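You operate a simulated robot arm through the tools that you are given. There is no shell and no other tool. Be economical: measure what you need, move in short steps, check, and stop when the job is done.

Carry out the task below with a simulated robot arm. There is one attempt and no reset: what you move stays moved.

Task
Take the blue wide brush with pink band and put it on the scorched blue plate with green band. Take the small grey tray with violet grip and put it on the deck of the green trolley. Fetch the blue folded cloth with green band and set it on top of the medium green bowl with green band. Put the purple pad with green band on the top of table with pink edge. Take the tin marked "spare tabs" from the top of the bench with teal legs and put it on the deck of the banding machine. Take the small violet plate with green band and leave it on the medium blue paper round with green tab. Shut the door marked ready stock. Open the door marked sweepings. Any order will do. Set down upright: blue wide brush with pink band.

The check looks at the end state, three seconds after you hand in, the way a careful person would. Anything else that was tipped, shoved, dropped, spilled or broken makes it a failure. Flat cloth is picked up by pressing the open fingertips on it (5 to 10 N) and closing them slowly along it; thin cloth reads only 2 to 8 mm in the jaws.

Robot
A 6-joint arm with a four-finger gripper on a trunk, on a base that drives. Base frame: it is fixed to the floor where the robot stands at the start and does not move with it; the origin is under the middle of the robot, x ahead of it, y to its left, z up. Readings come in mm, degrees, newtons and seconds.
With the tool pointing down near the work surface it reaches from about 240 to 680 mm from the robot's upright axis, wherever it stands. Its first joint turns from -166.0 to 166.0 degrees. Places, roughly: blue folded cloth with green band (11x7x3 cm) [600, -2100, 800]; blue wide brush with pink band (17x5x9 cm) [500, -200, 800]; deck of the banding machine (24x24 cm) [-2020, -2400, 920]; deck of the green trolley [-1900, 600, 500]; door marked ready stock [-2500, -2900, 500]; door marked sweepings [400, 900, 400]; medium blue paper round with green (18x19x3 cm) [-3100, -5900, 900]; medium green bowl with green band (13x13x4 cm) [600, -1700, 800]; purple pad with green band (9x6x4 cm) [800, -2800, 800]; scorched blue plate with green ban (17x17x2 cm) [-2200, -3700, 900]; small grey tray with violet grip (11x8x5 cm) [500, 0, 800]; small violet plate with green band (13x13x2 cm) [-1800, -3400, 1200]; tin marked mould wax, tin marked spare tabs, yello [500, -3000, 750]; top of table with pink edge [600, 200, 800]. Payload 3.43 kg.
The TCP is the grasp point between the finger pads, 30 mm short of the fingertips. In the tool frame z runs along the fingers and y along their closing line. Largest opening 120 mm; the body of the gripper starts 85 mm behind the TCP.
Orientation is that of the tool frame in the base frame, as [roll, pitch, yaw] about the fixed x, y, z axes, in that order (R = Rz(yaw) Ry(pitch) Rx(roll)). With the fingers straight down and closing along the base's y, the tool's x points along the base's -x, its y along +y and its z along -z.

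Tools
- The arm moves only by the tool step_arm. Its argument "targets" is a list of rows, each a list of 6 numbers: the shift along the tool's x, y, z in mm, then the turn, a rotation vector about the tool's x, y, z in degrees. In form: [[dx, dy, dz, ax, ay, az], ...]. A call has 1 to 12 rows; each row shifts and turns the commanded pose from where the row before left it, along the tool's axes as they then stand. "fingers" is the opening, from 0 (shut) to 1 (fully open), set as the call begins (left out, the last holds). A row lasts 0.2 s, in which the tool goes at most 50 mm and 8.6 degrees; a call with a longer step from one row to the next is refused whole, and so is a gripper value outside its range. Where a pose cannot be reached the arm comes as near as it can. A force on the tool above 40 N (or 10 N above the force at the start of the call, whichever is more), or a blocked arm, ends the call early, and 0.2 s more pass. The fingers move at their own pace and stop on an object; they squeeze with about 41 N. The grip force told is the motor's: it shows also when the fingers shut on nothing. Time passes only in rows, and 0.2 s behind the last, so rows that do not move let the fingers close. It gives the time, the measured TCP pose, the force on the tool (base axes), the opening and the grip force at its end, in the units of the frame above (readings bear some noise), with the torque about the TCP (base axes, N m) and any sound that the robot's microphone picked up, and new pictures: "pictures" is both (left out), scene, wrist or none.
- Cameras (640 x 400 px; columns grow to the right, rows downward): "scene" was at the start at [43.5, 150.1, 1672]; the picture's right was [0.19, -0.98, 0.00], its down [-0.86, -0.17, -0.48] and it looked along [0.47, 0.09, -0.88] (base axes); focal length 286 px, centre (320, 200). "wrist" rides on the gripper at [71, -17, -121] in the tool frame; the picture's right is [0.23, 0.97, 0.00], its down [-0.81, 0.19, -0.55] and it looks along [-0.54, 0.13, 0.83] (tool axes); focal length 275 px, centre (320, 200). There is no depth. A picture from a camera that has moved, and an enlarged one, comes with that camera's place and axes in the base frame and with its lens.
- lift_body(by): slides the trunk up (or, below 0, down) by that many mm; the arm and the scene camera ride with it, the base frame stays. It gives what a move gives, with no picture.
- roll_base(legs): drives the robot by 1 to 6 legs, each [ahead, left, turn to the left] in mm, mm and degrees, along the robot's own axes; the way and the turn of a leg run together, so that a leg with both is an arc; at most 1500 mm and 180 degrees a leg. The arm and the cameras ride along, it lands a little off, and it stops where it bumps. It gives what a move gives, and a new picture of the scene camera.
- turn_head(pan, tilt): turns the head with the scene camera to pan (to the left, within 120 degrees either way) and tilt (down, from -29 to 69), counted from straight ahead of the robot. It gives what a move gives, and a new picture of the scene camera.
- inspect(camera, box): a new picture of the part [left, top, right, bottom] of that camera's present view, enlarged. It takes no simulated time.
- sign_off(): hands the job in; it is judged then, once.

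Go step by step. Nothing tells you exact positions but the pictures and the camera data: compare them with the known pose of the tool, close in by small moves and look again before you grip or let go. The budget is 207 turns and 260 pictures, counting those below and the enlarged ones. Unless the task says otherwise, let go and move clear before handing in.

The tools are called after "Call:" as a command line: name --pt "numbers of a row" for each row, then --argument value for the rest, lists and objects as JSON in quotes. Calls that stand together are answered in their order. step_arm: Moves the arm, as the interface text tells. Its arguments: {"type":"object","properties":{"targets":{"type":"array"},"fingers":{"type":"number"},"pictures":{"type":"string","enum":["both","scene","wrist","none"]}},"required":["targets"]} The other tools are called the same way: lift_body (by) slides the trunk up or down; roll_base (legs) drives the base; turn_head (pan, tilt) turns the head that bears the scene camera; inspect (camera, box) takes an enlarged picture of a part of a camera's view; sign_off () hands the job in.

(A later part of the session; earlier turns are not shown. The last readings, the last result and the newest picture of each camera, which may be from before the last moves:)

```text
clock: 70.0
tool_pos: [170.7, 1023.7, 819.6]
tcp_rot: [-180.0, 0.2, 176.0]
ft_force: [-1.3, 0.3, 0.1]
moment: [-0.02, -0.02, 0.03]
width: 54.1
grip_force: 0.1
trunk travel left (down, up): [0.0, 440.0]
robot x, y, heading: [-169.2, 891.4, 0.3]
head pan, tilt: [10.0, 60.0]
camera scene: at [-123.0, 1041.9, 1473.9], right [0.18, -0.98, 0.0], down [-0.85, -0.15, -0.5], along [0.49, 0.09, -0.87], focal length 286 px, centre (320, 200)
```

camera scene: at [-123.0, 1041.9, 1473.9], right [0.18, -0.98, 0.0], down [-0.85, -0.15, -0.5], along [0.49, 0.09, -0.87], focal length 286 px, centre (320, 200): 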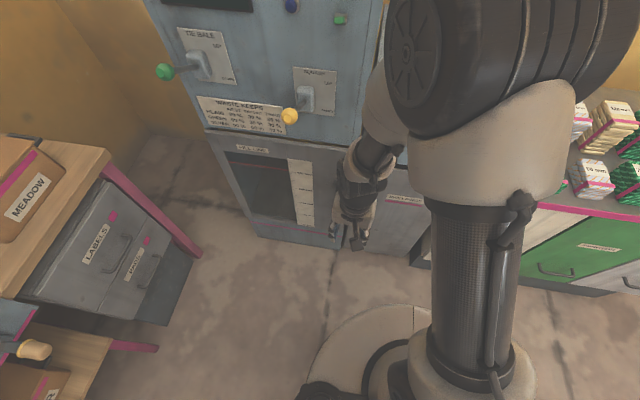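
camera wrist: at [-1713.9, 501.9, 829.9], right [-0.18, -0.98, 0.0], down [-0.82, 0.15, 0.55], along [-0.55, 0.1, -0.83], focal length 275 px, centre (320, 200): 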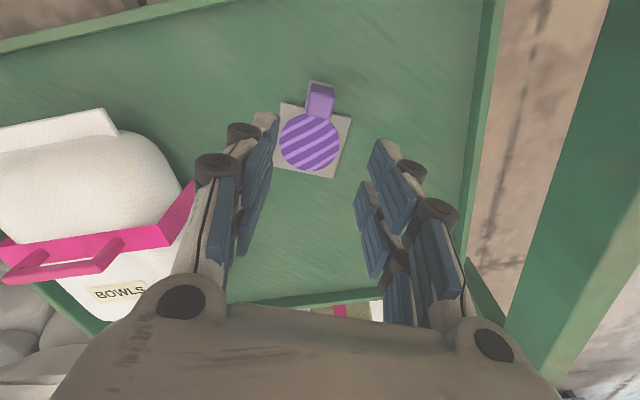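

Call:
step_arm --pt "-2 -7 43 0 0 0" --pt "-2 -7 43 0 0 0" --pt "-2 -7 43 0 0 0" --pt "-2 -7 43 0 0 0" --pt "-2 -7 43 0 0 0" --pt "-2 -7 43 0 0 0" --pt "-2 -7 43 0 0 0" --pictures "none"

Call:
step_arm --pt "0 0 0 0 -8 0" --pt "0 0 0 0 -8 0" --pt "0 0 0 0 -8 0" --pt "0 0 0 0 -8 0" --pt "0 0 0 0 -8 0" --pt "0 0 0 0 -8 0" --pt "0 0 0 0 -7 0" --fingers 0.7 --pictures "both"

```text
clock: 71.6
tool_pos: [181.6, 973.5, 517.6]
tcp_rot: [179.9, 0.1, 176.0]
ft_force: [0.9, -0.5, -0.9]
moment: [0.02, 0.01, -0.01]
width: 53.9
grip_force: 0.0
trunk travel left (down, up): [0.0, 440.0]
robot x, y, heading: [-169.8, 893.7, 0.3]
head pan, tilt: [10.0, 60.0]
```

```text
clock: 73.4
tool_pos: [215.2, 1001.5, 536.2]
tcp_rot: [173.4, 58.5, 170.5]
ft_force: [0.1, -0.6, -0.4]
moment: [0.0, -0.02, 0.01]
width: 83.7
grip_force: 0.0
trunk travel left (down, up): [0.0, 440.0]
robot x, y, heading: [-170.2, 891.1, 0.2]
head pan, tilt: [10.0, 60.0]
stopped in row 7: the arm was blocked; the commanded pose is now the measured one
camera scene: at [-123.0, 1042.0, 1473.8], right [0.17, -0.98, 0.0], down [-0.85, -0.15, -0.5], along [0.49, 0.09, -0.87], focal length 286 px, centre (320, 200)
camera wrist: at [75.6, 995.1, 535.6], right [-0.05, 0.99, -0.14], down [-0.04, 0.14, 0.99], along [1.0, 0.06, 0.03], focal length 275 px, centre (320, 200)
```

scene: 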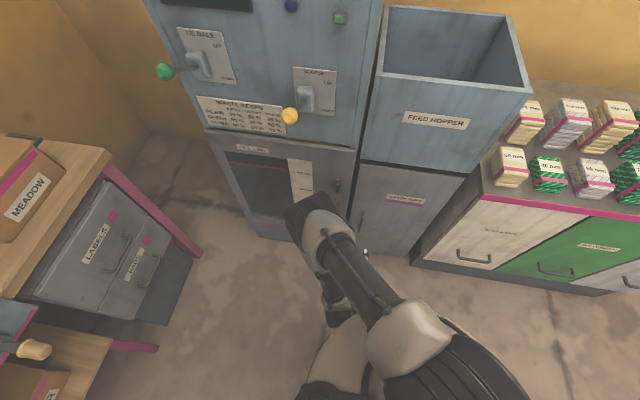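
wrist: 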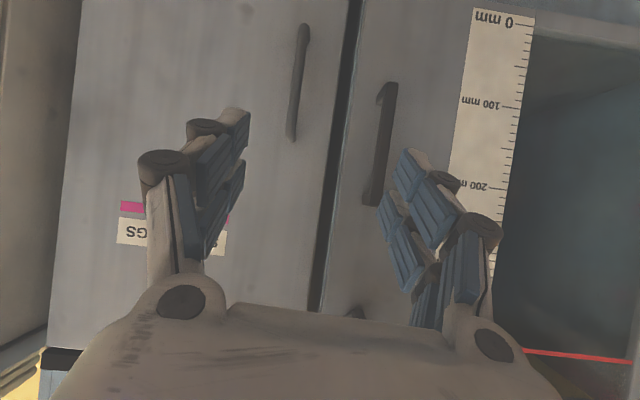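

The camera now sees the handle bar clearly (upside-down view). I advance toward it at this tilt.

Call:
step_arm --pt "-1 -6 37 0 0 0" --pt "-1 -6 37 0 0 0" --pt "-1 -6 37 0 0 0" --pt "-1 -6 37 0 0 0" --fingers 0.55 --pictures "both"

```text
clock: 74.4
tool_pos: [342.2, 972.4, 460.2]
tcp_rot: [173.8, 58.4, 170.6]
ft_force: [0.5, 0.1, -0.5]
moment: [0.03, -0.02, 0.01]
width: 66.1
grip_force: 0.0
trunk travel left (down, up): [0.0, 440.0]
robot x, y, heading: [-169.0, 892.3, -0.1]
head pan, tilt: [10.0, 60.0]
camera scene: at [-123.0, 1041.9, 1473.8], right [0.17, -0.98, 0.0], down [-0.85, -0.15, -0.5], along [0.49, 0.09, -0.87], focal length 286 px, centre (320, 200)
camera wrist: at [201.6, 966.0, 460.3], right [-0.05, 0.99, -0.14], down [-0.04, 0.14, 0.99], along [1.0, 0.06, 0.03], focal length 275 px, centre (320, 200)
```

scene: 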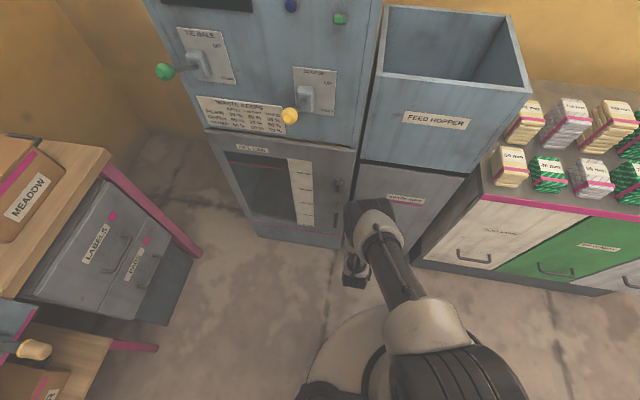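
wrist: 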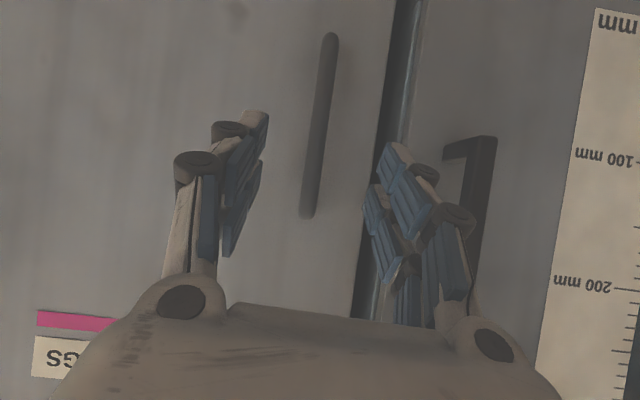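

Call:
step_arm --pt "-1 0 24 0 0 0" --pt "-1 0 24 0 0 0" --pt "-1 0 24 0 0 0" --pictures "wrist"

Call:
step_arm --pt "0 0 0 0 0 0" --pt "0 0 0 0 0 0" --pt "0 0 0 0 0 0" --pt "0 0 0 0 0 0" --pt "0 0 0 0 0 0" --fingers 0 --pictures "wrist"

```text
clock: 75.3
tool_pos: [388.3, 971.8, 427.2]
tcp_rot: [174.8, 57.0, 172.1]
ft_force: [-12.8, 0.3, 1.2]
moment: [0.14, -0.13, -0.09]
width: 74.7
grip_force: 4.1
out of reach, approached as far as the arm can: row 3
trunk travel left (down, up): [0.0, 440.0]
robot x, y, heading: [-171.3, 896.9, 0.2]
head pan, tilt: [10.0, 60.0]
stopped in row 3: the force on the tool passed its limit at 49 N (the readings are from after the stop); the commanded pose is now the measured one
camera wrist: at [248.0, 964.5, 430.5], right [-0.07, 0.99, -0.14], down [-0.01, 0.14, 0.99], along [1.0, 0.07, 0.0], focal length 275 px, centre (320, 200)
```

wrist: 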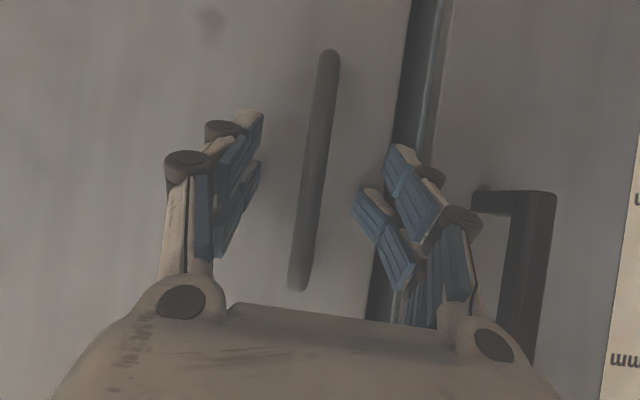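

```text
clock: 76.1
tool_pos: [384.0, 967.8, 421.7]
tcp_rot: [175.1, 56.3, 171.9]
ft_force: [1.0, -8.0, -3.9]
moment: [-0.36, -0.11, 0.02]
width: 14.5
grip_force: 9.7
trunk travel left (down, up): [0.0, 440.0]
robot x, y, heading: [-167.6, 895.7, 0.3]
head pan, tilt: [10.0, 60.0]
stopped in row 3: the force on the tool passed its limit at 46 N (the readings are from after the stop); the commanded pose is now the measured one
camera wrist: at [243.9, 961.0, 428.0], right [-0.06, 0.99, -0.15], down [0.0, 0.15, 0.99], along [1.0, 0.06, -0.01], focal length 275 px, centre (320, 200)
```

wrist: 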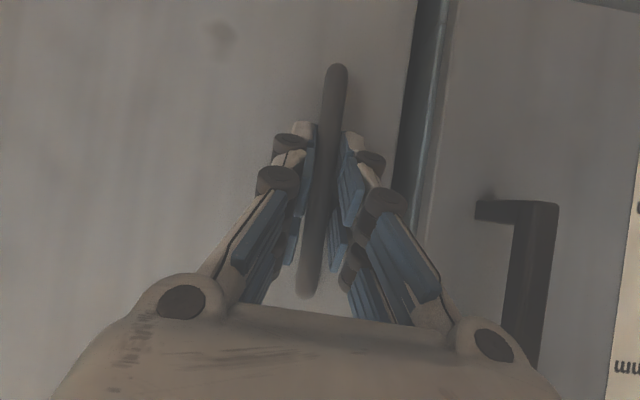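

Call:
step_arm --pt "0 0 0 0 0 0" --pt "0 0 0 0 0 0" --pt "0 0 0 0 0 0" --fingers 0 --pictures "none"

```text
clock: 76.9
tool_pos: [384.6, 967.6, 422.9]
tcp_rot: [175.0, 56.2, 171.9]
ft_force: [2.0, -22.7, -8.7]
moment: [-1.8, -0.37, 0.02]
width: 13.3
grip_force: 45.0
trunk travel left (down, up): [0.0, 440.0]
robot x, y, heading: [-166.5, 889.5, -0.0]
head pan, tilt: [10.0, 60.0]
```

The bar is gripped (13 mm). I pull along the door's arc about its hinge in 4° steps.

Call:
step_arm --pt "9.8 -4.5 -15.1 -3.32 0.19 -2.22" --pt "9.8 -4.5 -15.1 -3.32 0.19 -2.22" --pt "9.8 -4.5 -15.1 -3.32 0.19 -2.22" --pictures "scene"

```text
clock: 77.7
tool_pos: [331.1, 953.7, 423.1]
tcp_rot: [175.2, 55.9, -176.2]
ft_force: [8.1, -23.9, -31.7]
moment: [-1.66, -0.1, -0.12]
width: 13.2
grip_force: 44.8
trunk travel left (down, up): [0.0, 440.0]
robot x, y, heading: [-172.4, 896.0, 0.2]
head pan, tilt: [10.0, 60.0]
camera scene: at [-121.5, 1041.5, 1473.6], right [0.18, -0.98, 0.0], down [-0.85, -0.15, -0.5], along [0.49, 0.09, -0.87], focal length 286 px, centre (320, 200)
```

scene: 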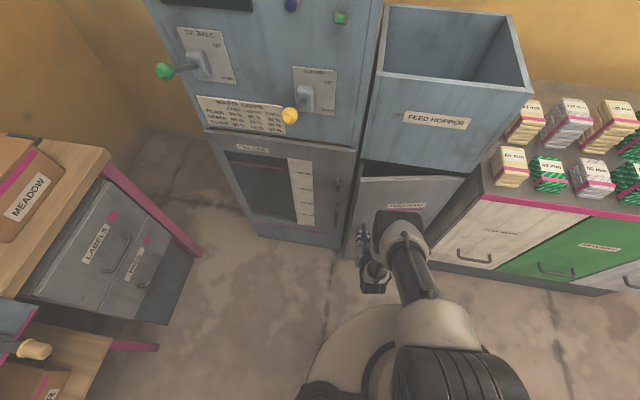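

Call:
step_arm --pt "11.8 -6.5 -13.7 -3.32 0.19 -2.22" --pt "9.8 -4.5 -15.1 -3.32 0.19 -2.22" --pt "9.8 -4.5 -15.1 -3.32 0.19 -2.22" --pt "9.8 -4.5 -15.1 -3.32 0.19 -2.22" --pictures "none"

```text
clock: 78.7
tool_pos: [267.2, 918.4, 428.4]
tcp_rot: [175.4, 56.1, -159.6]
ft_force: [-0.1, -0.3, -27.8]
moment: [-1.86, -0.57, -0.04]
width: 13.4
grip_force: 44.5
out of reach, approached as far as the arm can: row 1, 4
trunk travel left (down, up): [0.0, 440.0]
robot x, y, heading: [-167.7, 893.0, -0.3]
head pan, tilt: [10.0, 60.0]
```

The door is about 28° open but the arm is near a limit; I continue the same arc by moving the base about the hinge while holding.

Call:
roll_base --legs '[[-33, -105, 10]]'

```text
clock: 79.9
tool_pos: [232.7, 888.8, 430.0]
tcp_rot: [175.2, 56.1, -149.8]
ft_force: [1.4, -2.1, -23.2]
moment: [-1.92, -0.54, -0.04]
width: 13.1
grip_force: 44.7
trunk travel left (down, up): [0.0, 440.0]
robot x, y, heading: [-192.6, 788.5, 10.2]
head pan, tilt: [10.0, 60.0]
camera scene: at [-173.2, 942.8, 1473.7], right [0.34, -0.94, 0.0], down [-0.81, -0.3, -0.5], along [0.47, 0.17, -0.87], focal length 286 px, centre (320, 200)
```

scene: 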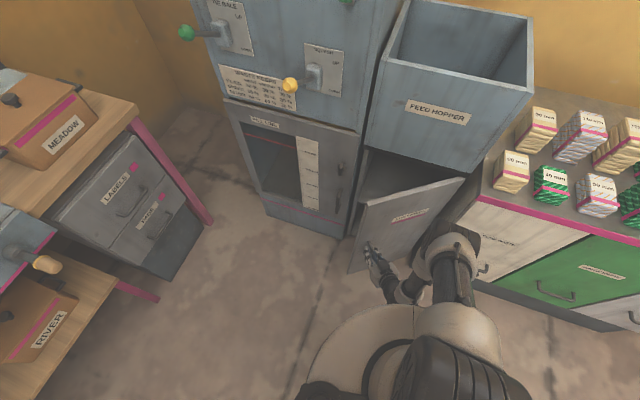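

Door about 38° open, but my elbow nears the table front. I release the bar, back off along the tool axis.

Call:
step_arm --pt "0 0 0 0 0 0" --pt "0 0 0 0 0 0" --pt "0 0 0 0 0 0" --fingers 0.6 --pictures "none"

Call:
roll_base --legs '[[-180, -85, 0]]'

```text
clock: 80.7
tool_pos: [232.8, 887.7, 429.9]
tcp_rot: [175.2, 56.2, -149.7]
ft_force: [-0.1, 0.4, 0.4]
moment: [0.03, 0.04, -0.01]
width: 70.4
grip_force: 0.1
trunk travel left (down, up): [0.0, 440.0]
robot x, y, heading: [-192.5, 790.6, 10.4]
head pan, tilt: [10.0, 60.0]
```

```text
clock: 82.3
tool_pos: [71.6, 774.5, 430.7]
tcp_rot: [175.3, 56.3, -149.6]
ft_force: [0.0, 0.9, 0.4]
moment: [-0.01, 0.01, 0.03]
width: 72.0
grip_force: 0.1
trunk travel left (down, up): [0.0, 440.0]
robot x, y, heading: [-357.0, 672.2, 10.4]
head pan, tilt: [10.0, 60.0]
camera scene: at [-335.8, 827.7, 1473.8], right [0.34, -0.94, 0.0], down [-0.81, -0.3, -0.5], along [0.47, 0.17, -0.87], focal length 286 px, centre (320, 200)
```

scene: 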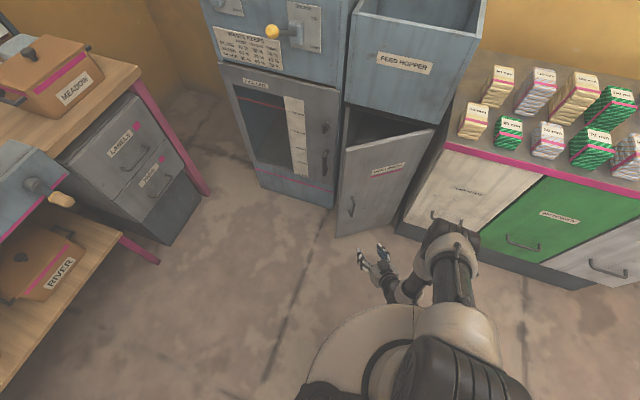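

Door stays at 38°. I straighten the tool, close the fingers, and reposition to push the door from inside.

Call:
step_arm --pt "0 0 0 0 8 0" --pt "0 0 0 0 8 0" --pt "0 0 0 0 8 0" --pt "0 0 0 0 8 0" --pt "0 0 0 0 8 0" --pt "0 0 0 0 8 0" --pt "0 0 0 0 8 0" --fingers 0 --pictures "none"

Call:
step_arm --pt "0 0 -40 0 0 0" --pt "0 0 -40 0 0 0" --pt "0 0 -40 0 0 0" --pt "0 0 -40 0 0 0" --pt "0 0 -40 0 0 0" --pt "0 0 -25 0 0 0" --pictures "none"

Call:
roll_base --legs '[[134, 308, -10.4]]'

```text
clock: 83.9
tool_pos: [77.0, 767.4, 429.6]
tcp_rot: [179.3, 5.7, -145.8]
ft_force: [-0.6, 0.5, 0.3]
moment: [-0.03, 0.02, 0.02]
width: 0.2
grip_force: 33.1
out of reach, approached as far as the arm can: row 7
trunk travel left (down, up): [0.0, 440.0]
robot x, y, heading: [-354.3, 670.8, 10.2]
head pan, tilt: [10.0, 60.0]
```

```text
clock: 85.3
tool_pos: [70.7, 761.3, 630.9]
tcp_rot: [176.1, 4.1, -145.9]
ft_force: [-0.2, 0.1, 0.9]
moment: [0.01, -0.01, 0.01]
width: 0.0
grip_force: 33.1
out of reach, approached as far as the arm can: row 1
trunk travel left (down, up): [0.0, 440.0]
robot x, y, heading: [-352.5, 670.0, 10.1]
head pan, tilt: [10.0, 60.0]
```

```text
clock: 87.5
tool_pos: [187.1, 1007.3, 630.4]
tcp_rot: [176.2, 3.9, -156.0]
ft_force: [-0.2, 0.6, 0.0]
moment: [0.01, -0.01, 0.0]
width: 0.0
grip_force: 33.3
trunk travel left (down, up): [0.0, 440.0]
robot x, y, heading: [-249.2, 995.0, 0.2]
head pan, tilt: [10.0, 60.0]
camera scene: at [-200.9, 1142.7, 1473.8], right [0.18, -0.98, 0.0], down [-0.85, -0.15, -0.5], along [0.49, 0.09, -0.87], focal length 286 px, centre (320, 200)
```

scene: 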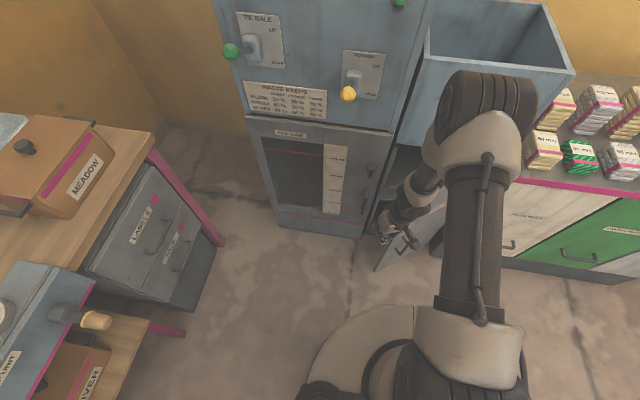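

Call:
step_arm --pt "-38 -13 0 0 0 0" --pt "-38 -13 0 0 0 0" --pt "-38 -13 0 0 0 0" --pictures "scene"

Call:
step_arm --pt "24 -35 0 0 0 0" --pt "24 -35 0 0 0 0" --pt "24 -35 0 0 0 0" --pt "24 -35 0 0 0 0" --pt "24 -35 0 0 0 0" --pt "24 -35 0 0 0 0" --pictures "scene"

```text
clock: 88.0
tool_pos: [241.5, 1022.0, 632.7]
tcp_rot: [175.4, 3.2, -155.4]
ft_force: [-8.4, 13.6, 4.4]
moment: [-2.2, -1.28, -0.12]
width: 0.0
grip_force: 33.6
trunk travel left (down, up): [0.0, 440.0]
robot x, y, heading: [-248.9, 995.1, -0.2]
head pan, tilt: [10.0, 60.0]
stopped in row 2: the force on the tool passed its limit at 52 N (the readings are from after the stop); the commanded pose is now the measured one
camera scene: at [-203.1, 1143.9, 1473.9], right [0.18, -0.98, 0.0], down [-0.85, -0.15, -0.5], along [0.49, 0.09, -0.87], focal length 286 px, centre (320, 200)
```

scene: 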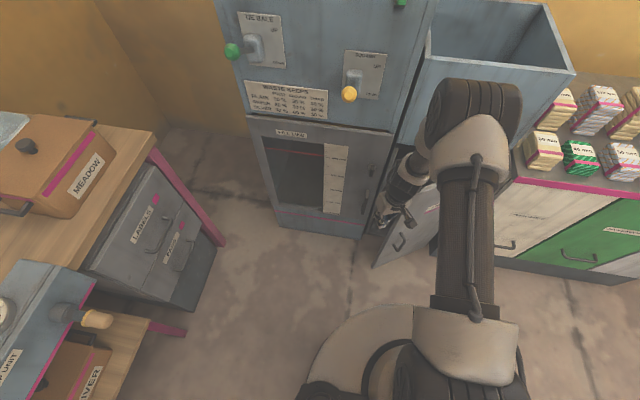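

```text
clock: 88.3
tool_pos: [238.8, 1019.9, 631.5]
tcp_rot: [175.2, 2.9, -154.9]
ft_force: [-5.4, 7.9, 5.4]
moment: [-1.38, -0.8, -0.09]
width: 0.0
grip_force: 32.9
trunk travel left (down, up): [0.0, 440.0]
robot x, y, heading: [-248.5, 992.4, 0.2]
head pan, tilt: [10.0, 60.0]
stopped in row 1: the force on the tool passed its limit at 66 N (the readings are from after the stop); the commanded pose is now the measured one
camera scene: at [-202.7, 1144.0, 1473.8], right [0.18, -0.98, 0.0], down [-0.85, -0.16, -0.5], along [0.49, 0.09, -0.87], focal length 286 px, centre (320, 200)
```

scene: 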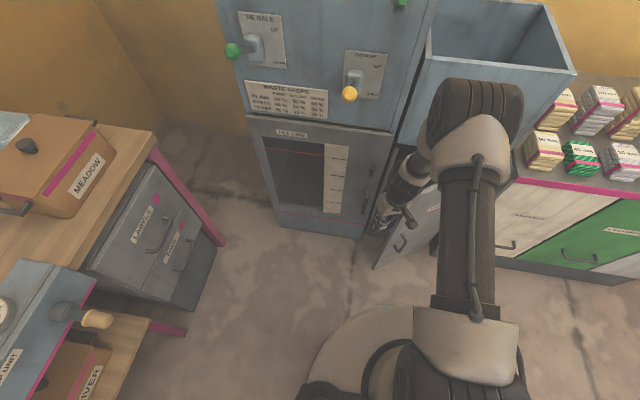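

Call:
inspect --camera "scene" --box '[350, 130, 470, 280]'

```text
2.67 times, centred on (410, 205) of scene
camera zoom: at [-202.7, 1144.0, 1473.8], right [0.18, -0.98, 0.0], down [-0.85, -0.16, -0.5], along [0.49, 0.09, -0.87], focal length 763 px, centre (80, 187)
```

zoom: 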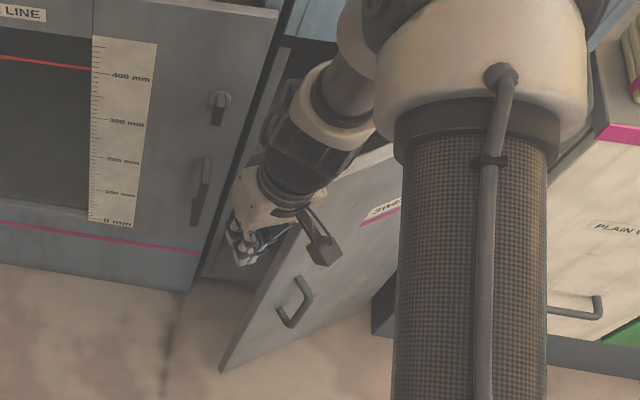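

The wrist camera straddled the door edge. I back off, turn the tool so the camera faces away from the door, and try again.

Call:
step_arm --pt "12 44 0 0 0 0" --pt "12 44 0 0 0 0" --pt "0 0 0 0 0 8.5" --pt "0 0 0 0 0 8.5" --pt "0 0 0 0 0 8.5" --pt "0 0 0 0 0 8.5" --pt "0 0 0 0 0 8.5" --pt "0 0 0 0 0 8.5" --pt "0 0 0 0 0 8.5" --pt "0 0 0 0 0 8.5" --pt "0 0 0 0 0 8.5" --pt "0 0 0 0 0 8.5" --pictures "scene"

```text
clock: 90.9
tool_pos: [173.5, 1086.8, 633.9]
tcp_rot: [176.2, -4.3, 120.1]
ft_force: [0.1, 0.2, -0.7]
moment: [0.0, -0.02, -0.03]
width: 0.1
grip_force: 33.1
out of reach, approached as far as the arm can: row 12
trunk travel left (down, up): [0.0, 440.0]
robot x, y, heading: [-242.6, 994.6, 0.1]
head pan, tilt: [10.0, 60.0]
camera scene: at [-201.8, 1143.3, 1473.8], right [0.18, -0.98, 0.0], down [-0.85, -0.15, -0.5], along [0.49, 0.09, -0.87], focal length 286 px, centre (320, 200)
```

scene: 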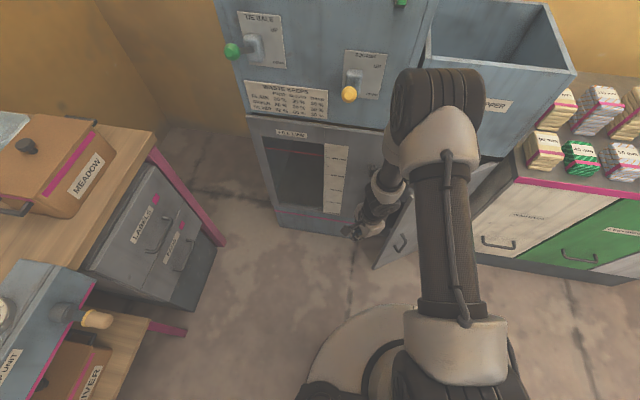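

Call:
step_arm --pt "-34 25 0 0 0 0" --pt "-34 25 0 0 0 0" --pt "-34 25 0 0 0 0" --pictures "none"

Call:
step_arm --pt "-33 -27 0 0 0 0" --pt "-33 -27 0 0 0 0" --pt "-25 -21 0 0 0 0" --pt "-25 -21 0 0 0 0" --pictures "scene"

```text
clock: 91.7
tool_pos: [247.1, 1014.9, 618.7]
tcp_rot: [173.4, 4.9, 119.4]
ft_force: [0.0, 0.2, 0.0]
moment: [0.01, 0.0, -0.01]
width: 0.2
grip_force: 33.5
out of reach, approached as far as the arm can: row 1, 2, 3
trunk travel left (down, up): [0.0, 440.0]
robot x, y, heading: [-247.3, 993.5, 0.0]
head pan, tilt: [10.0, 60.0]
```

```text
clock: 92.0
tool_pos: [250.0, 1005.6, 618.2]
tcp_rot: [175.1, 6.3, 120.2]
ft_force: [-6.7, 10.9, 3.2]
moment: [-1.18, -0.69, -0.11]
width: 0.0
grip_force: 33.6
out of reach, approached as far as the arm can: row 1
trunk travel left (down, up): [0.0, 440.0]
robot x, y, heading: [-245.6, 994.7, 0.2]
head pan, tilt: [10.0, 60.0]
stopped in row 1: the force on the tool passed its limit at 93 N (the readings are from after the stop); the commanded pose is now the measured one
camera scene: at [-202.7, 1143.8, 1473.9], right [0.18, -0.98, 0.0], down [-0.85, -0.16, -0.5], along [0.49, 0.09, -0.87], focal length 286 px, centre (320, 200)
```

scene: 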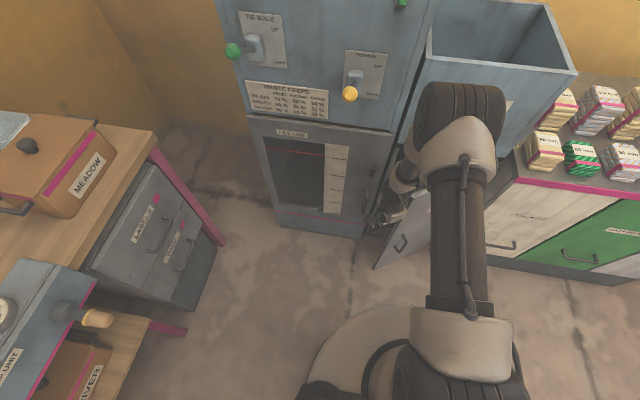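

The gripper body, not the fingers, met the door (its top is ~760). I'll go higher so only the fingers reach below the door's top.

Call:
step_arm --pt "31 6 0 0 0 0" --pt "31 6 0 0 0 0" --pt "0 0 -43 0 0 0" --pt "0 0 -43 0 0 0" --pt "0 0 0 0 0 -8.5" --pt "0 0 0 0 0 -8.5" --pt "0 0 0 0 0 -8.5" --pt "0 0 0 0 0 -8.5" --pt "0 0 0 0 0 -8.5" --pt "0 0 0 0 0 -8.5" --pt "0 0 0 0 0 -8.5" --pictures "none"

```text
clock: 94.4
tool_pos: [218.7, 1066.5, 697.3]
tcp_rot: [-177.1, 7.2, -179.8]
ft_force: [-0.2, -0.3, -0.4]
moment: [-0.03, -0.01, 0.02]
width: 0.0
grip_force: 33.7
trunk travel left (down, up): [0.0, 440.0]
robot x, y, heading: [-242.8, 994.8, 0.3]
head pan, tilt: [10.0, 60.0]
```

Call:
step_arm --pt "0 0 0 -3 7 0" --pt "-34 -8 0 0 0 0" --pt "-34 -8 0 0 0 0" --pt "-30 -8 0 0 0 0" --pictures "scene"

```text
clock: 95.4
tool_pos: [315.0, 1037.4, 703.8]
tcp_rot: [-177.6, 3.3, 179.7]
ft_force: [0.8, -0.8, -0.3]
moment: [-0.02, 0.01, 0.0]
width: 0.0
grip_force: 33.2
out of reach, approached as far as the arm can: row 1
trunk travel left (down, up): [0.0, 440.0]
robot x, y, heading: [-246.6, 995.4, 0.4]
head pan, tilt: [10.0, 60.0]
camera scene: at [-202.0, 1143.4, 1473.8], right [0.18, -0.98, 0.0], down [-0.85, -0.16, -0.5], along [0.49, 0.09, -0.87], focal length 286 px, centre (320, 200)
```

scene: 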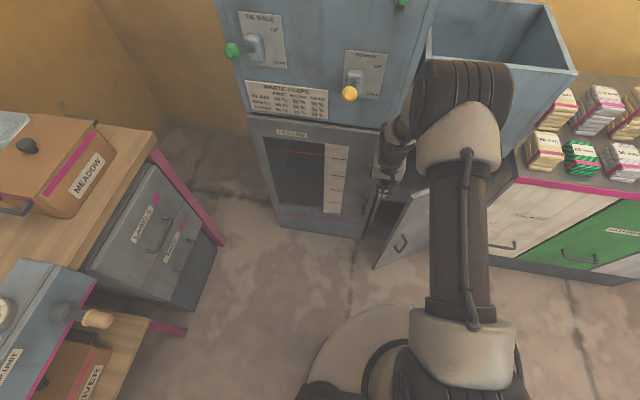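

Call:
step_arm --pt "6 -38 0 0 0 0" --pt "6 -38 0 0 0 0" --pt "6 -38 0 0 0 0" --pt "7 -35 0 0 0 0" --pictures "none"

Call:
step_arm --pt "8 -25 0 0 0 0" --pt "8 -25 0 0 0 0" --pt "8 -25 0 0 0 0" --pt "8 -25 0 0 0 0" --pictures "scene"

```text
clock: 96.4
tool_pos: [290.3, 887.5, 708.9]
tcp_rot: [-177.5, 3.5, 179.7]
ft_force: [-0.7, 0.8, -0.8]
moment: [-0.03, -0.02, 0.0]
width: 0.0
grip_force: 33.0
trunk travel left (down, up): [0.0, 440.0]
robot x, y, heading: [-246.6, 991.5, 0.4]
head pan, tilt: [10.0, 60.0]
```

```text
clock: 97.4
tool_pos: [256.8, 787.3, 710.0]
tcp_rot: [-177.5, 3.4, 179.8]
ft_force: [-0.2, -0.1, -0.1]
moment: [-0.03, -0.01, 0.0]
width: 0.1
grip_force: 33.5
trunk travel left (down, up): [0.0, 440.0]
robot x, y, heading: [-244.9, 995.3, 0.3]
head pan, tilt: [10.0, 60.0]
camera scene: at [-202.2, 1143.2, 1473.8], right [0.18, -0.98, 0.0], down [-0.85, -0.16, -0.5], along [0.49, 0.09, -0.87], focal length 286 px, centre (320, 200)
```

scene: 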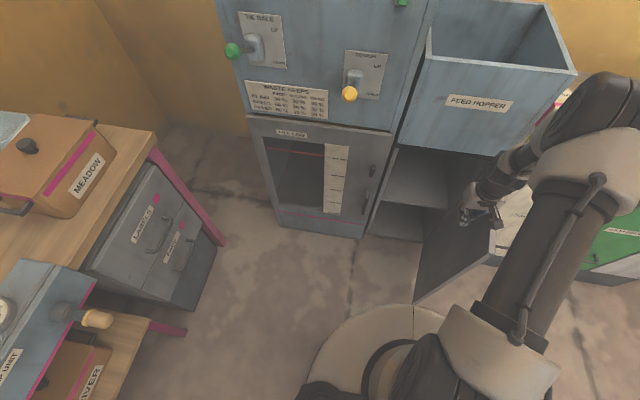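

The door is open about 84°. I withdraw the arm and drive back to the table for the brush.

Call:
step_arm --pt "0 40 -10 0 0 0" --pt "0 20 -40 2 -3 0" --pt "0 0 -45 0 0 0" --pt "20 0 -45 0 0 0" --pt "40 0 -20 0 0 0" --pt "40 0 0 0 0 0" --pt "40 0 0 0 0 0" --fingers 1 --pictures "none"

Call:
lift_body --by 200

Call:
roll_base --legs '[[-150, 0, 0], [0, -1130, 0], [320, 0, 0]]'

```text
clock: 99.0
tool_pos: [107.2, 861.8, 851.5]
tcp_rot: [-175.4, 6.5, 179.9]
ft_force: [-0.7, 0.1, -1.2]
moment: [0.02, -0.02, 0.02]
width: 117.7
grip_force: 0.0
trunk travel left (down, up): [0.0, 440.0]
robot x, y, heading: [-245.7, 995.2, 0.3]
head pan, tilt: [10.0, 60.0]
```

```text
clock: 101.2
tool_pos: [106.0, 861.3, 1051.1]
tcp_rot: [-175.5, 6.5, -180.0]
ft_force: [-0.5, -0.3, 0.2]
moment: [-0.01, -0.03, -0.01]
width: 120.1
grip_force: 0.1
trunk travel left (down, up): [-200.0, 240.0]
robot x, y, heading: [-246.6, 990.2, 0.5]
head pan, tilt: [10.0, 60.0]
```

```text
clock: 109.6
tool_pos: [289.8, -250.1, 1051.5]
tcp_rot: [-175.3, 6.4, -179.7]
ft_force: [0.0, -0.4, -0.3]
moment: [-0.01, -0.01, -0.02]
width: 120.0
grip_force: 0.0
trunk travel left (down, up): [-200.0, 240.0]
robot x, y, heading: [-65.0, -116.7, 0.6]
head pan, tilt: [10.0, 60.0]
camera scene: at [-20.6, 29.7, 1673.8], right [0.19, -0.98, 0.0], down [-0.85, -0.16, -0.5], along [0.49, 0.09, -0.87], focal length 286 px, centre (320, 200)
```

scene: 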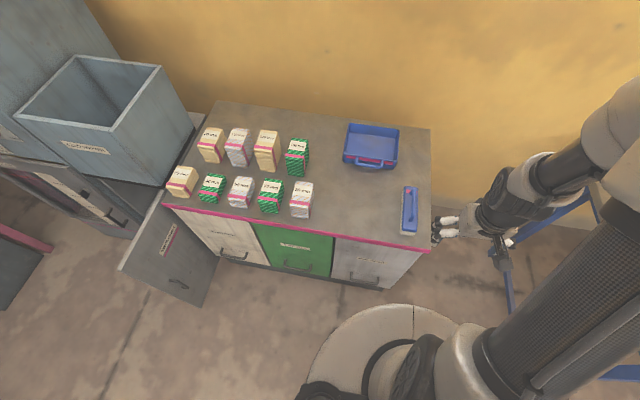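

Call:
step_arm --pt "0 0 0 -4.7 6.4 0" --pt "-40 30 0 0 0 0" --pt "-40 30 0 0 0 0" --pictures "wrist"

```text
clock: 110.4
tool_pos: [368.8, -189.1, 1051.0]
tcp_rot: [179.8, 0.0, -179.9]
ft_force: [0.6, -0.1, 0.4]
moment: [-0.01, 0.0, -0.02]
width: 120.2
grip_force: 0.1
trunk travel left (down, up): [-200.0, 240.0]
robot x, y, heading: [-68.2, -116.1, 0.5]
head pan, tilt: [10.0, 60.0]
camera wrist: at [297.5, -205.2, 1171.2], right [-0.23, 0.97, 0.0], down [0.81, 0.19, 0.55], along [0.54, 0.13, -0.83], focal length 275 px, centre (320, 200)
```

wrist: 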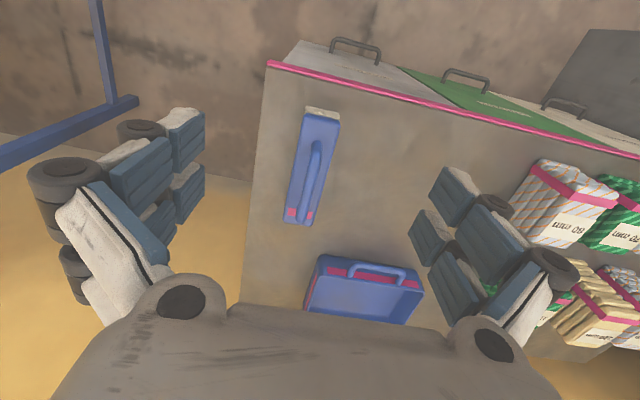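

Call:
inspect --camera "wrist" --box '[240, 90, 400, 240]'

```text
2.67 times, centred on (320, 165) of wrist
camera zoom: at [297.5, -205.2, 1171.2], right [-0.23, 0.97, 0.0], down [0.81, 0.19, 0.55], along [0.54, 0.13, -0.83], focal length 734 px, centre (320, 293)
```

zoom: 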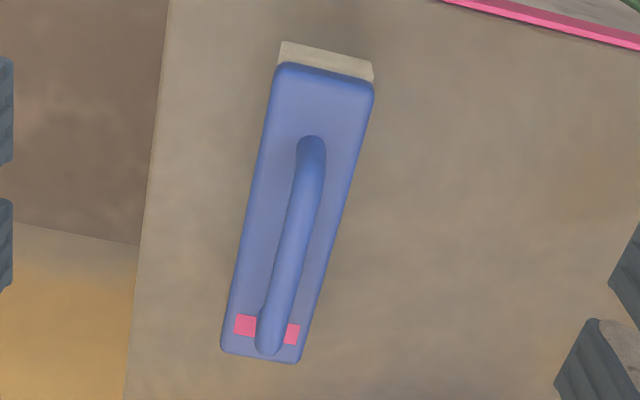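

Brush lies along x: center about [482,-177], block top ≈835. I go above it to grip the block's sides.

Call:
step_arm --pt "-28 3 20 0 0 0" --pt "-28 3 40 0 0 0" --pt "-28 3 40 0 0 0" --pt "-28 3 40 0 0 0" --fingers 0.9 --pictures "wrist"

```text
clock: 111.4
tool_pos: [484.3, -174.7, 910.3]
tcp_rot: [179.9, 0.0, -180.0]
ft_force: [-0.2, 0.1, -0.1]
moment: [-0.01, 0.07, 0.0]
width: 107.7
grip_force: 0.0
trunk travel left (down, up): [-200.0, 240.0]
robot x, y, heading: [-63.4, -123.4, 0.8]
head pan, tilt: [10.0, 60.0]
camera wrist: at [412.8, -191.1, 1029.2], right [-0.23, 0.97, 0.0], down [0.81, 0.19, 0.55], along [0.54, 0.13, -0.83], focal length 275 px, centre (320, 200)
```

wrist: 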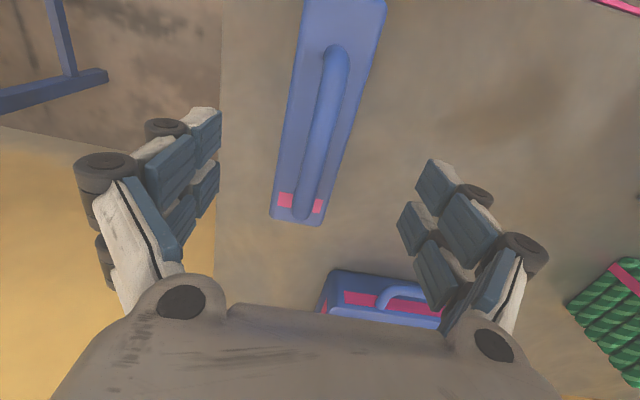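

Call:
step_arm --pt "0 0 25 0 0 0" --pt "0 0 25 0 0 0" --pt "0 0 22 0 0 0" --pt "0 0 0 0 0 0" --pictures "none"

Call:
step_arm --pt "0 0 0 0 0 0" --pt "0 0 0 0 0 0" --pt "0 0 0 0 0 0" --pt "0 0 0 0 0 0" --pt "0 0 0 0 0 0" --pt "0 0 0 0 0 0" --fingers 0 --pictures "wrist"

```text
clock: 112.4
tool_pos: [480.8, -176.8, 840.4]
tcp_rot: [179.9, 0.1, -180.0]
ft_force: [1.0, 0.5, 0.0]
moment: [-0.03, 0.0, -0.03]
width: 108.2
grip_force: 0.0
trunk travel left (down, up): [-200.0, 240.0]
robot x, y, heading: [-65.8, -120.1, 0.8]
head pan, tilt: [10.0, 60.0]
```

```text
clock: 113.8
tool_pos: [480.8, -177.0, 840.6]
tcp_rot: [179.7, 0.2, -179.9]
ft_force: [-0.2, -0.4, 0.6]
moment: [0.01, 0.13, -0.02]
width: 49.7
grip_force: 40.9
trunk travel left (down, up): [-200.0, 240.0]
robot x, y, heading: [-66.4, -119.9, 0.9]
head pan, tilt: [10.0, 60.0]
camera wrist: at [410.0, -192.1, 960.1], right [-0.23, 0.97, 0.0], down [0.81, 0.19, 0.55], along [0.54, 0.13, -0.83], focal length 275 px, centre (320, 200)
```

wrist: 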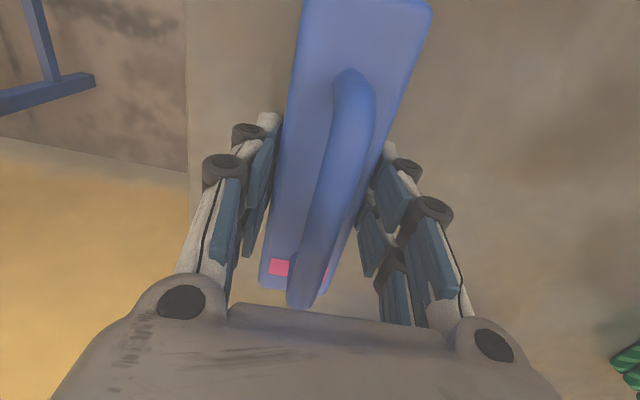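

Brush gripped. I lift it, retract, and drive down the aisle to look for the scorched plate.

Call:
step_arm --pt "0 0 -25 0 0 0" --pt "0 0 -45 0 0 0" --pt "0 0 -45 0 0 0" --pt "0 0 -45 0 0 0" --pt "45 0 0 0 0 0" --pt "45 0 0 0 0 0" --pt "45 0 0 0 0 0" --pictures "wrist"

Call:
turn_head --pan 20 --tilt 30

Call:
roll_base --legs '[[-250, 0, 0], [0, 0, -91], [1500, 0, 0]]'

```text
clock: 115.4
tool_pos: [344.3, -178.6, 1001.3]
tcp_rot: [179.8, 0.1, -179.9]
ft_force: [-0.4, -0.6, -2.2]
moment: [-0.01, -0.05, -0.01]
width: 49.2
grip_force: 41.0
trunk travel left (down, up): [-200.0, 240.0]
robot x, y, heading: [-68.0, -116.8, 0.7]
head pan, tilt: [10.0, 60.0]
camera wrist: at [272.9, -194.5, 1121.4], right [-0.23, 0.97, 0.0], down [0.81, 0.19, 0.56], along [0.54, 0.13, -0.83], focal length 275 px, centre (320, 200)
```

wrist: 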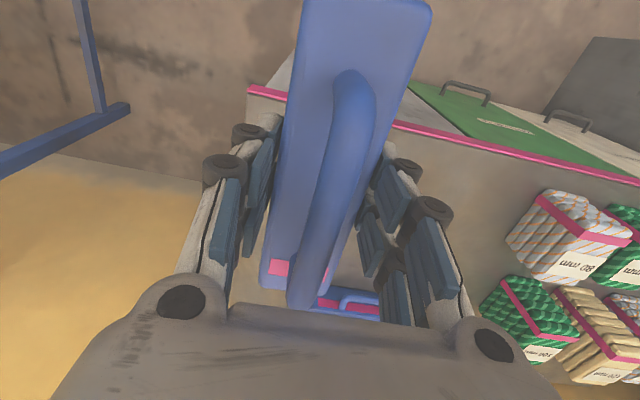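

```text
clock: 116.4
tool_pos: [345.6, -178.6, 1001.4]
tcp_rot: [179.8, 0.1, -180.0]
ft_force: [-0.2, -0.8, -2.0]
moment: [-0.01, 0.0, -0.01]
width: 49.4
grip_force: 41.7
trunk travel left (down, up): [-200.0, 240.0]
robot x, y, heading: [-69.3, -120.0, 0.9]
head pan, tilt: [20.0, 30.0]
camera scene: at [-2.2, 49.3, 1715.8], right [0.36, -0.93, 0.0], down [-0.47, -0.18, -0.87], along [0.81, 0.31, -0.5], focal length 286 px, centre (320, 200)
```

scene: 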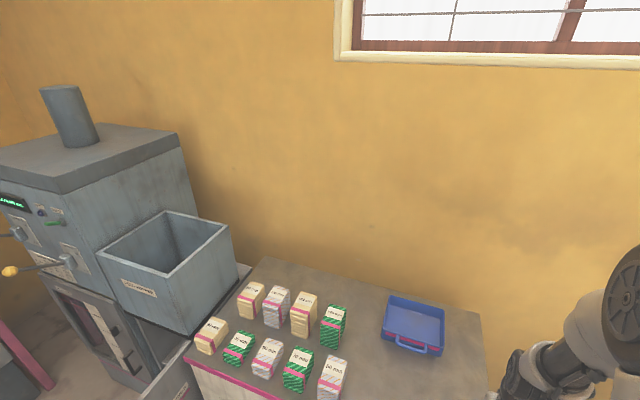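

```text
clock: 129.0
tool_pos: [-327.8, -2033.4, 1002.3]
tcp_rot: [179.8, 0.0, 90.6]
ft_force: [-0.3, -0.1, -1.6]
moment: [0.03, -0.02, 0.01]
width: 49.5
grip_force: 41.0
trunk travel left (down, up): [-200.0, 240.0]
robot x, y, heading: [-272.2, -1621.1, -88.8]
head pan, tilt: [20.0, 30.0]
camera scene: at [-101.0, -1686.6, 1715.9], right [-0.93, -0.36, 0.0], down [-0.18, 0.47, -0.87], along [0.31, -0.81, -0.5], focal length 286 px, centre (320, 200)
```

scene: 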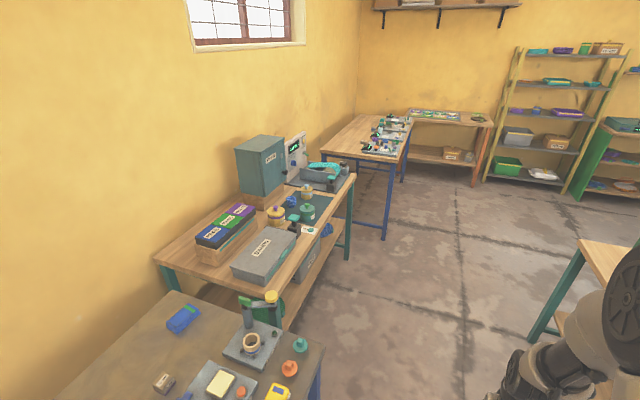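

Call:
turn_head --pan -45 --tilt 25

Call:
turn_head --pan -85 --tilt 25

```text
clock: 130.3
tool_pos: [-328.0, -2034.8, 1000.9]
tcp_rot: [179.8, 0.1, 90.6]
ft_force: [-0.9, 0.1, -1.5]
moment: [0.0, -0.05, -0.05]
width: 49.3
grip_force: 41.2
trunk travel left (down, up): [-200.0, 240.0]
robot x, y, heading: [-271.3, -1624.0, -88.6]
head pan, tilt: [-45.0, 25.0]
camera scene: at [-197.5, -1668.7, 1723.9], right [-0.72, 0.69, 0.0], down [0.29, 0.31, -0.91], along [-0.63, -0.66, -0.42], focal length 286 px, centre (320, 200)
```

scene: 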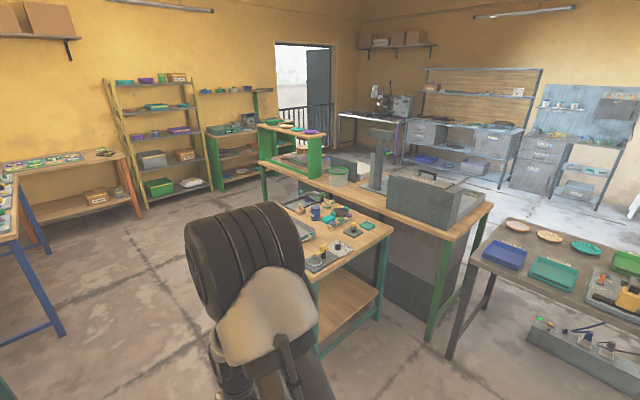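

```text
clock: 131.4
tool_pos: [-327.5, -2033.8, 1001.5]
tcp_rot: [179.8, 0.1, 90.7]
ft_force: [-1.3, 0.7, -0.9]
moment: [0.04, -0.01, 0.01]
width: 49.4
grip_force: 40.6
trunk travel left (down, up): [-200.0, 240.0]
robot x, y, heading: [-276.2, -1624.8, -88.8]
head pan, tilt: [-85.0, 25.0]
camera scene: at [-225.4, -1612.3, 1723.9], right [-0.11, 0.99, 0.0], down [0.42, 0.05, -0.91], along [-0.9, -0.1, -0.42], focal length 286 px, centre (320, 200)
```

scene: 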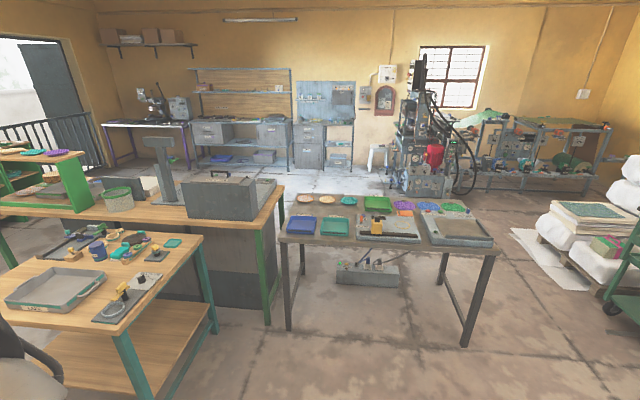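

Call:
turn_head --pan -45 --tilt 25

Call:
inspect --camera "scene" --box '[240, 100, 420, 215]'

```text
clock: 132.5
tool_pos: [-327.8, -2033.8, 1001.6]
tcp_rot: [179.8, 0.2, 90.7]
ft_force: [0.8, -0.1, -1.6]
moment: [0.01, 0.01, -0.02]
width: 49.1
grip_force: 41.1
trunk travel left (down, up): [-200.0, 240.0]
robot x, y, heading: [-270.6, -1621.2, -88.4]
head pan, tilt: [-45.0, 25.0]
camera scene: at [-197.6, -1668.6, 1723.9], right [-0.72, 0.69, 0.0], down [0.29, 0.31, -0.91], along [-0.63, -0.65, -0.42], focal length 286 px, centre (320, 200)
```

scene: 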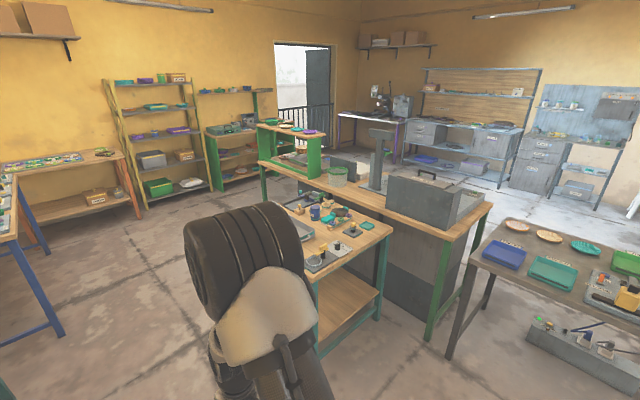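

```text
3.48 times, centred on (330, 158) of scene
camera zoom: at [-197.6, -1668.6, 1723.9], right [-0.72, 0.69, 0.0], down [0.29, 0.31, -0.91], along [-0.63, -0.65, -0.42], focal length 995 px, centre (285, 348)
```

zoom: 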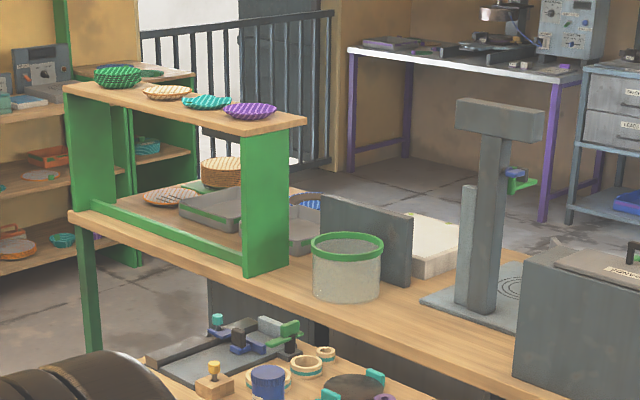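

The bench island spans roughly x −2260…−1625, y −4020…−2200; the blue plate sits at its west side. I go around the south end.

Call:
roll_base --legs '[[0, -200, -1.4], [1500, 0, 0], [1350, 0, 0], [0, 0, -90]]'

Call:
turn_head --pan 25 --tilt 30

```text
clock: 151.3
tool_pos: [-910.4, -4408.8, 1000.8]
tcp_rot: [179.8, 0.1, -2.1]
ft_force: [-0.1, -0.9, -1.9]
moment: [-0.01, 0.0, 0.02]
width: 49.6
grip_force: 40.8
trunk travel left (down, up): [-200.0, 240.0]
robot x, y, heading: [-502.3, -4479.5, 178.6]
head pan, tilt: [-45.0, 25.0]
camera scene: at [-550.4, -4558.6, 1723.9], right [0.72, 0.69, 0.0], down [0.29, -0.31, -0.91], along [-0.63, 0.66, -0.42], focal length 286 px, centre (320, 200)
```

scene: 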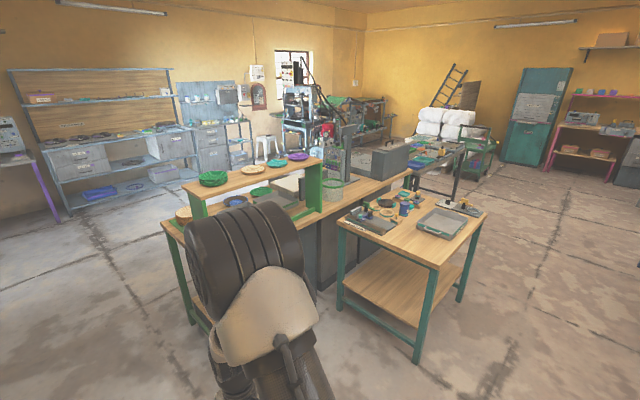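

```text
clock: 152.7
tool_pos: [-910.2, -4410.6, 1002.1]
tcp_rot: [179.7, 0.1, -2.0]
ft_force: [0.2, 0.2, -1.1]
moment: [0.0, -0.01, -0.04]
width: 49.4
grip_force: 40.8
trunk travel left (down, up): [-200.0, 240.0]
robot x, y, heading: [-505.9, -4485.6, 179.0]
head pan, tilt: [25.0, 30.0]
camera scene: at [-569.6, -4661.5, 1715.9], right [-0.4, 0.92, 0.0], down [0.46, 0.2, -0.87], along [-0.79, -0.35, -0.5], focal length 286 px, centre (320, 200)
```

scene: 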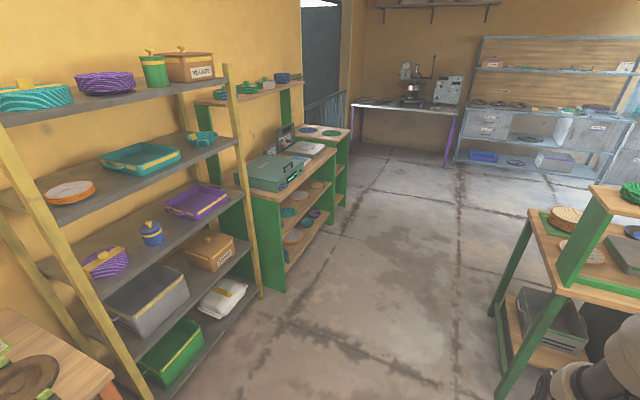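

Call:
roll_base --legs '[[1500, 200, 0], [900, 0, 0], [0, 0, -89]]'

Call:
turn_head --pan -40 --tilt 30

```text
refused: leg 1 is longer than a leg can be; nothing moved
```

```text
clock: 154.1
tool_pos: [-911.3, -4409.1, 1000.5]
tcp_rot: [179.8, 0.1, -2.1]
ft_force: [-0.8, 0.5, -1.8]
moment: [-0.01, -0.03, 0.02]
width: 49.2
grip_force: 41.5
trunk travel left (down, up): [-200.0, 240.0]
robot x, y, heading: [-504.2, -4482.5, 178.8]
head pan, tilt: [-40.0, 30.0]
camera scene: at [-554.7, -4565.7, 1715.9], right [0.66, 0.75, 0.0], down [0.38, -0.33, -0.87], along [-0.65, 0.57, -0.5], focal length 286 px, centre (320, 200)
```

scene: 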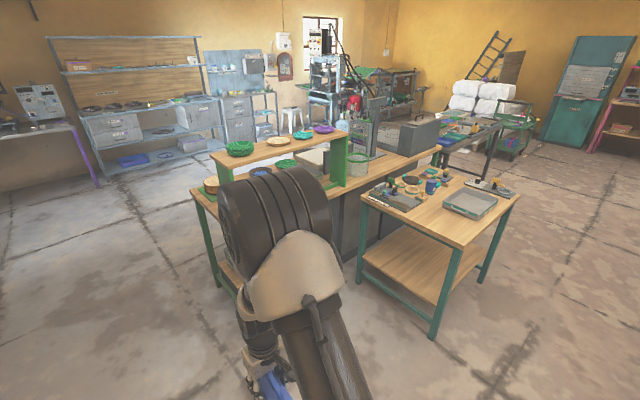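

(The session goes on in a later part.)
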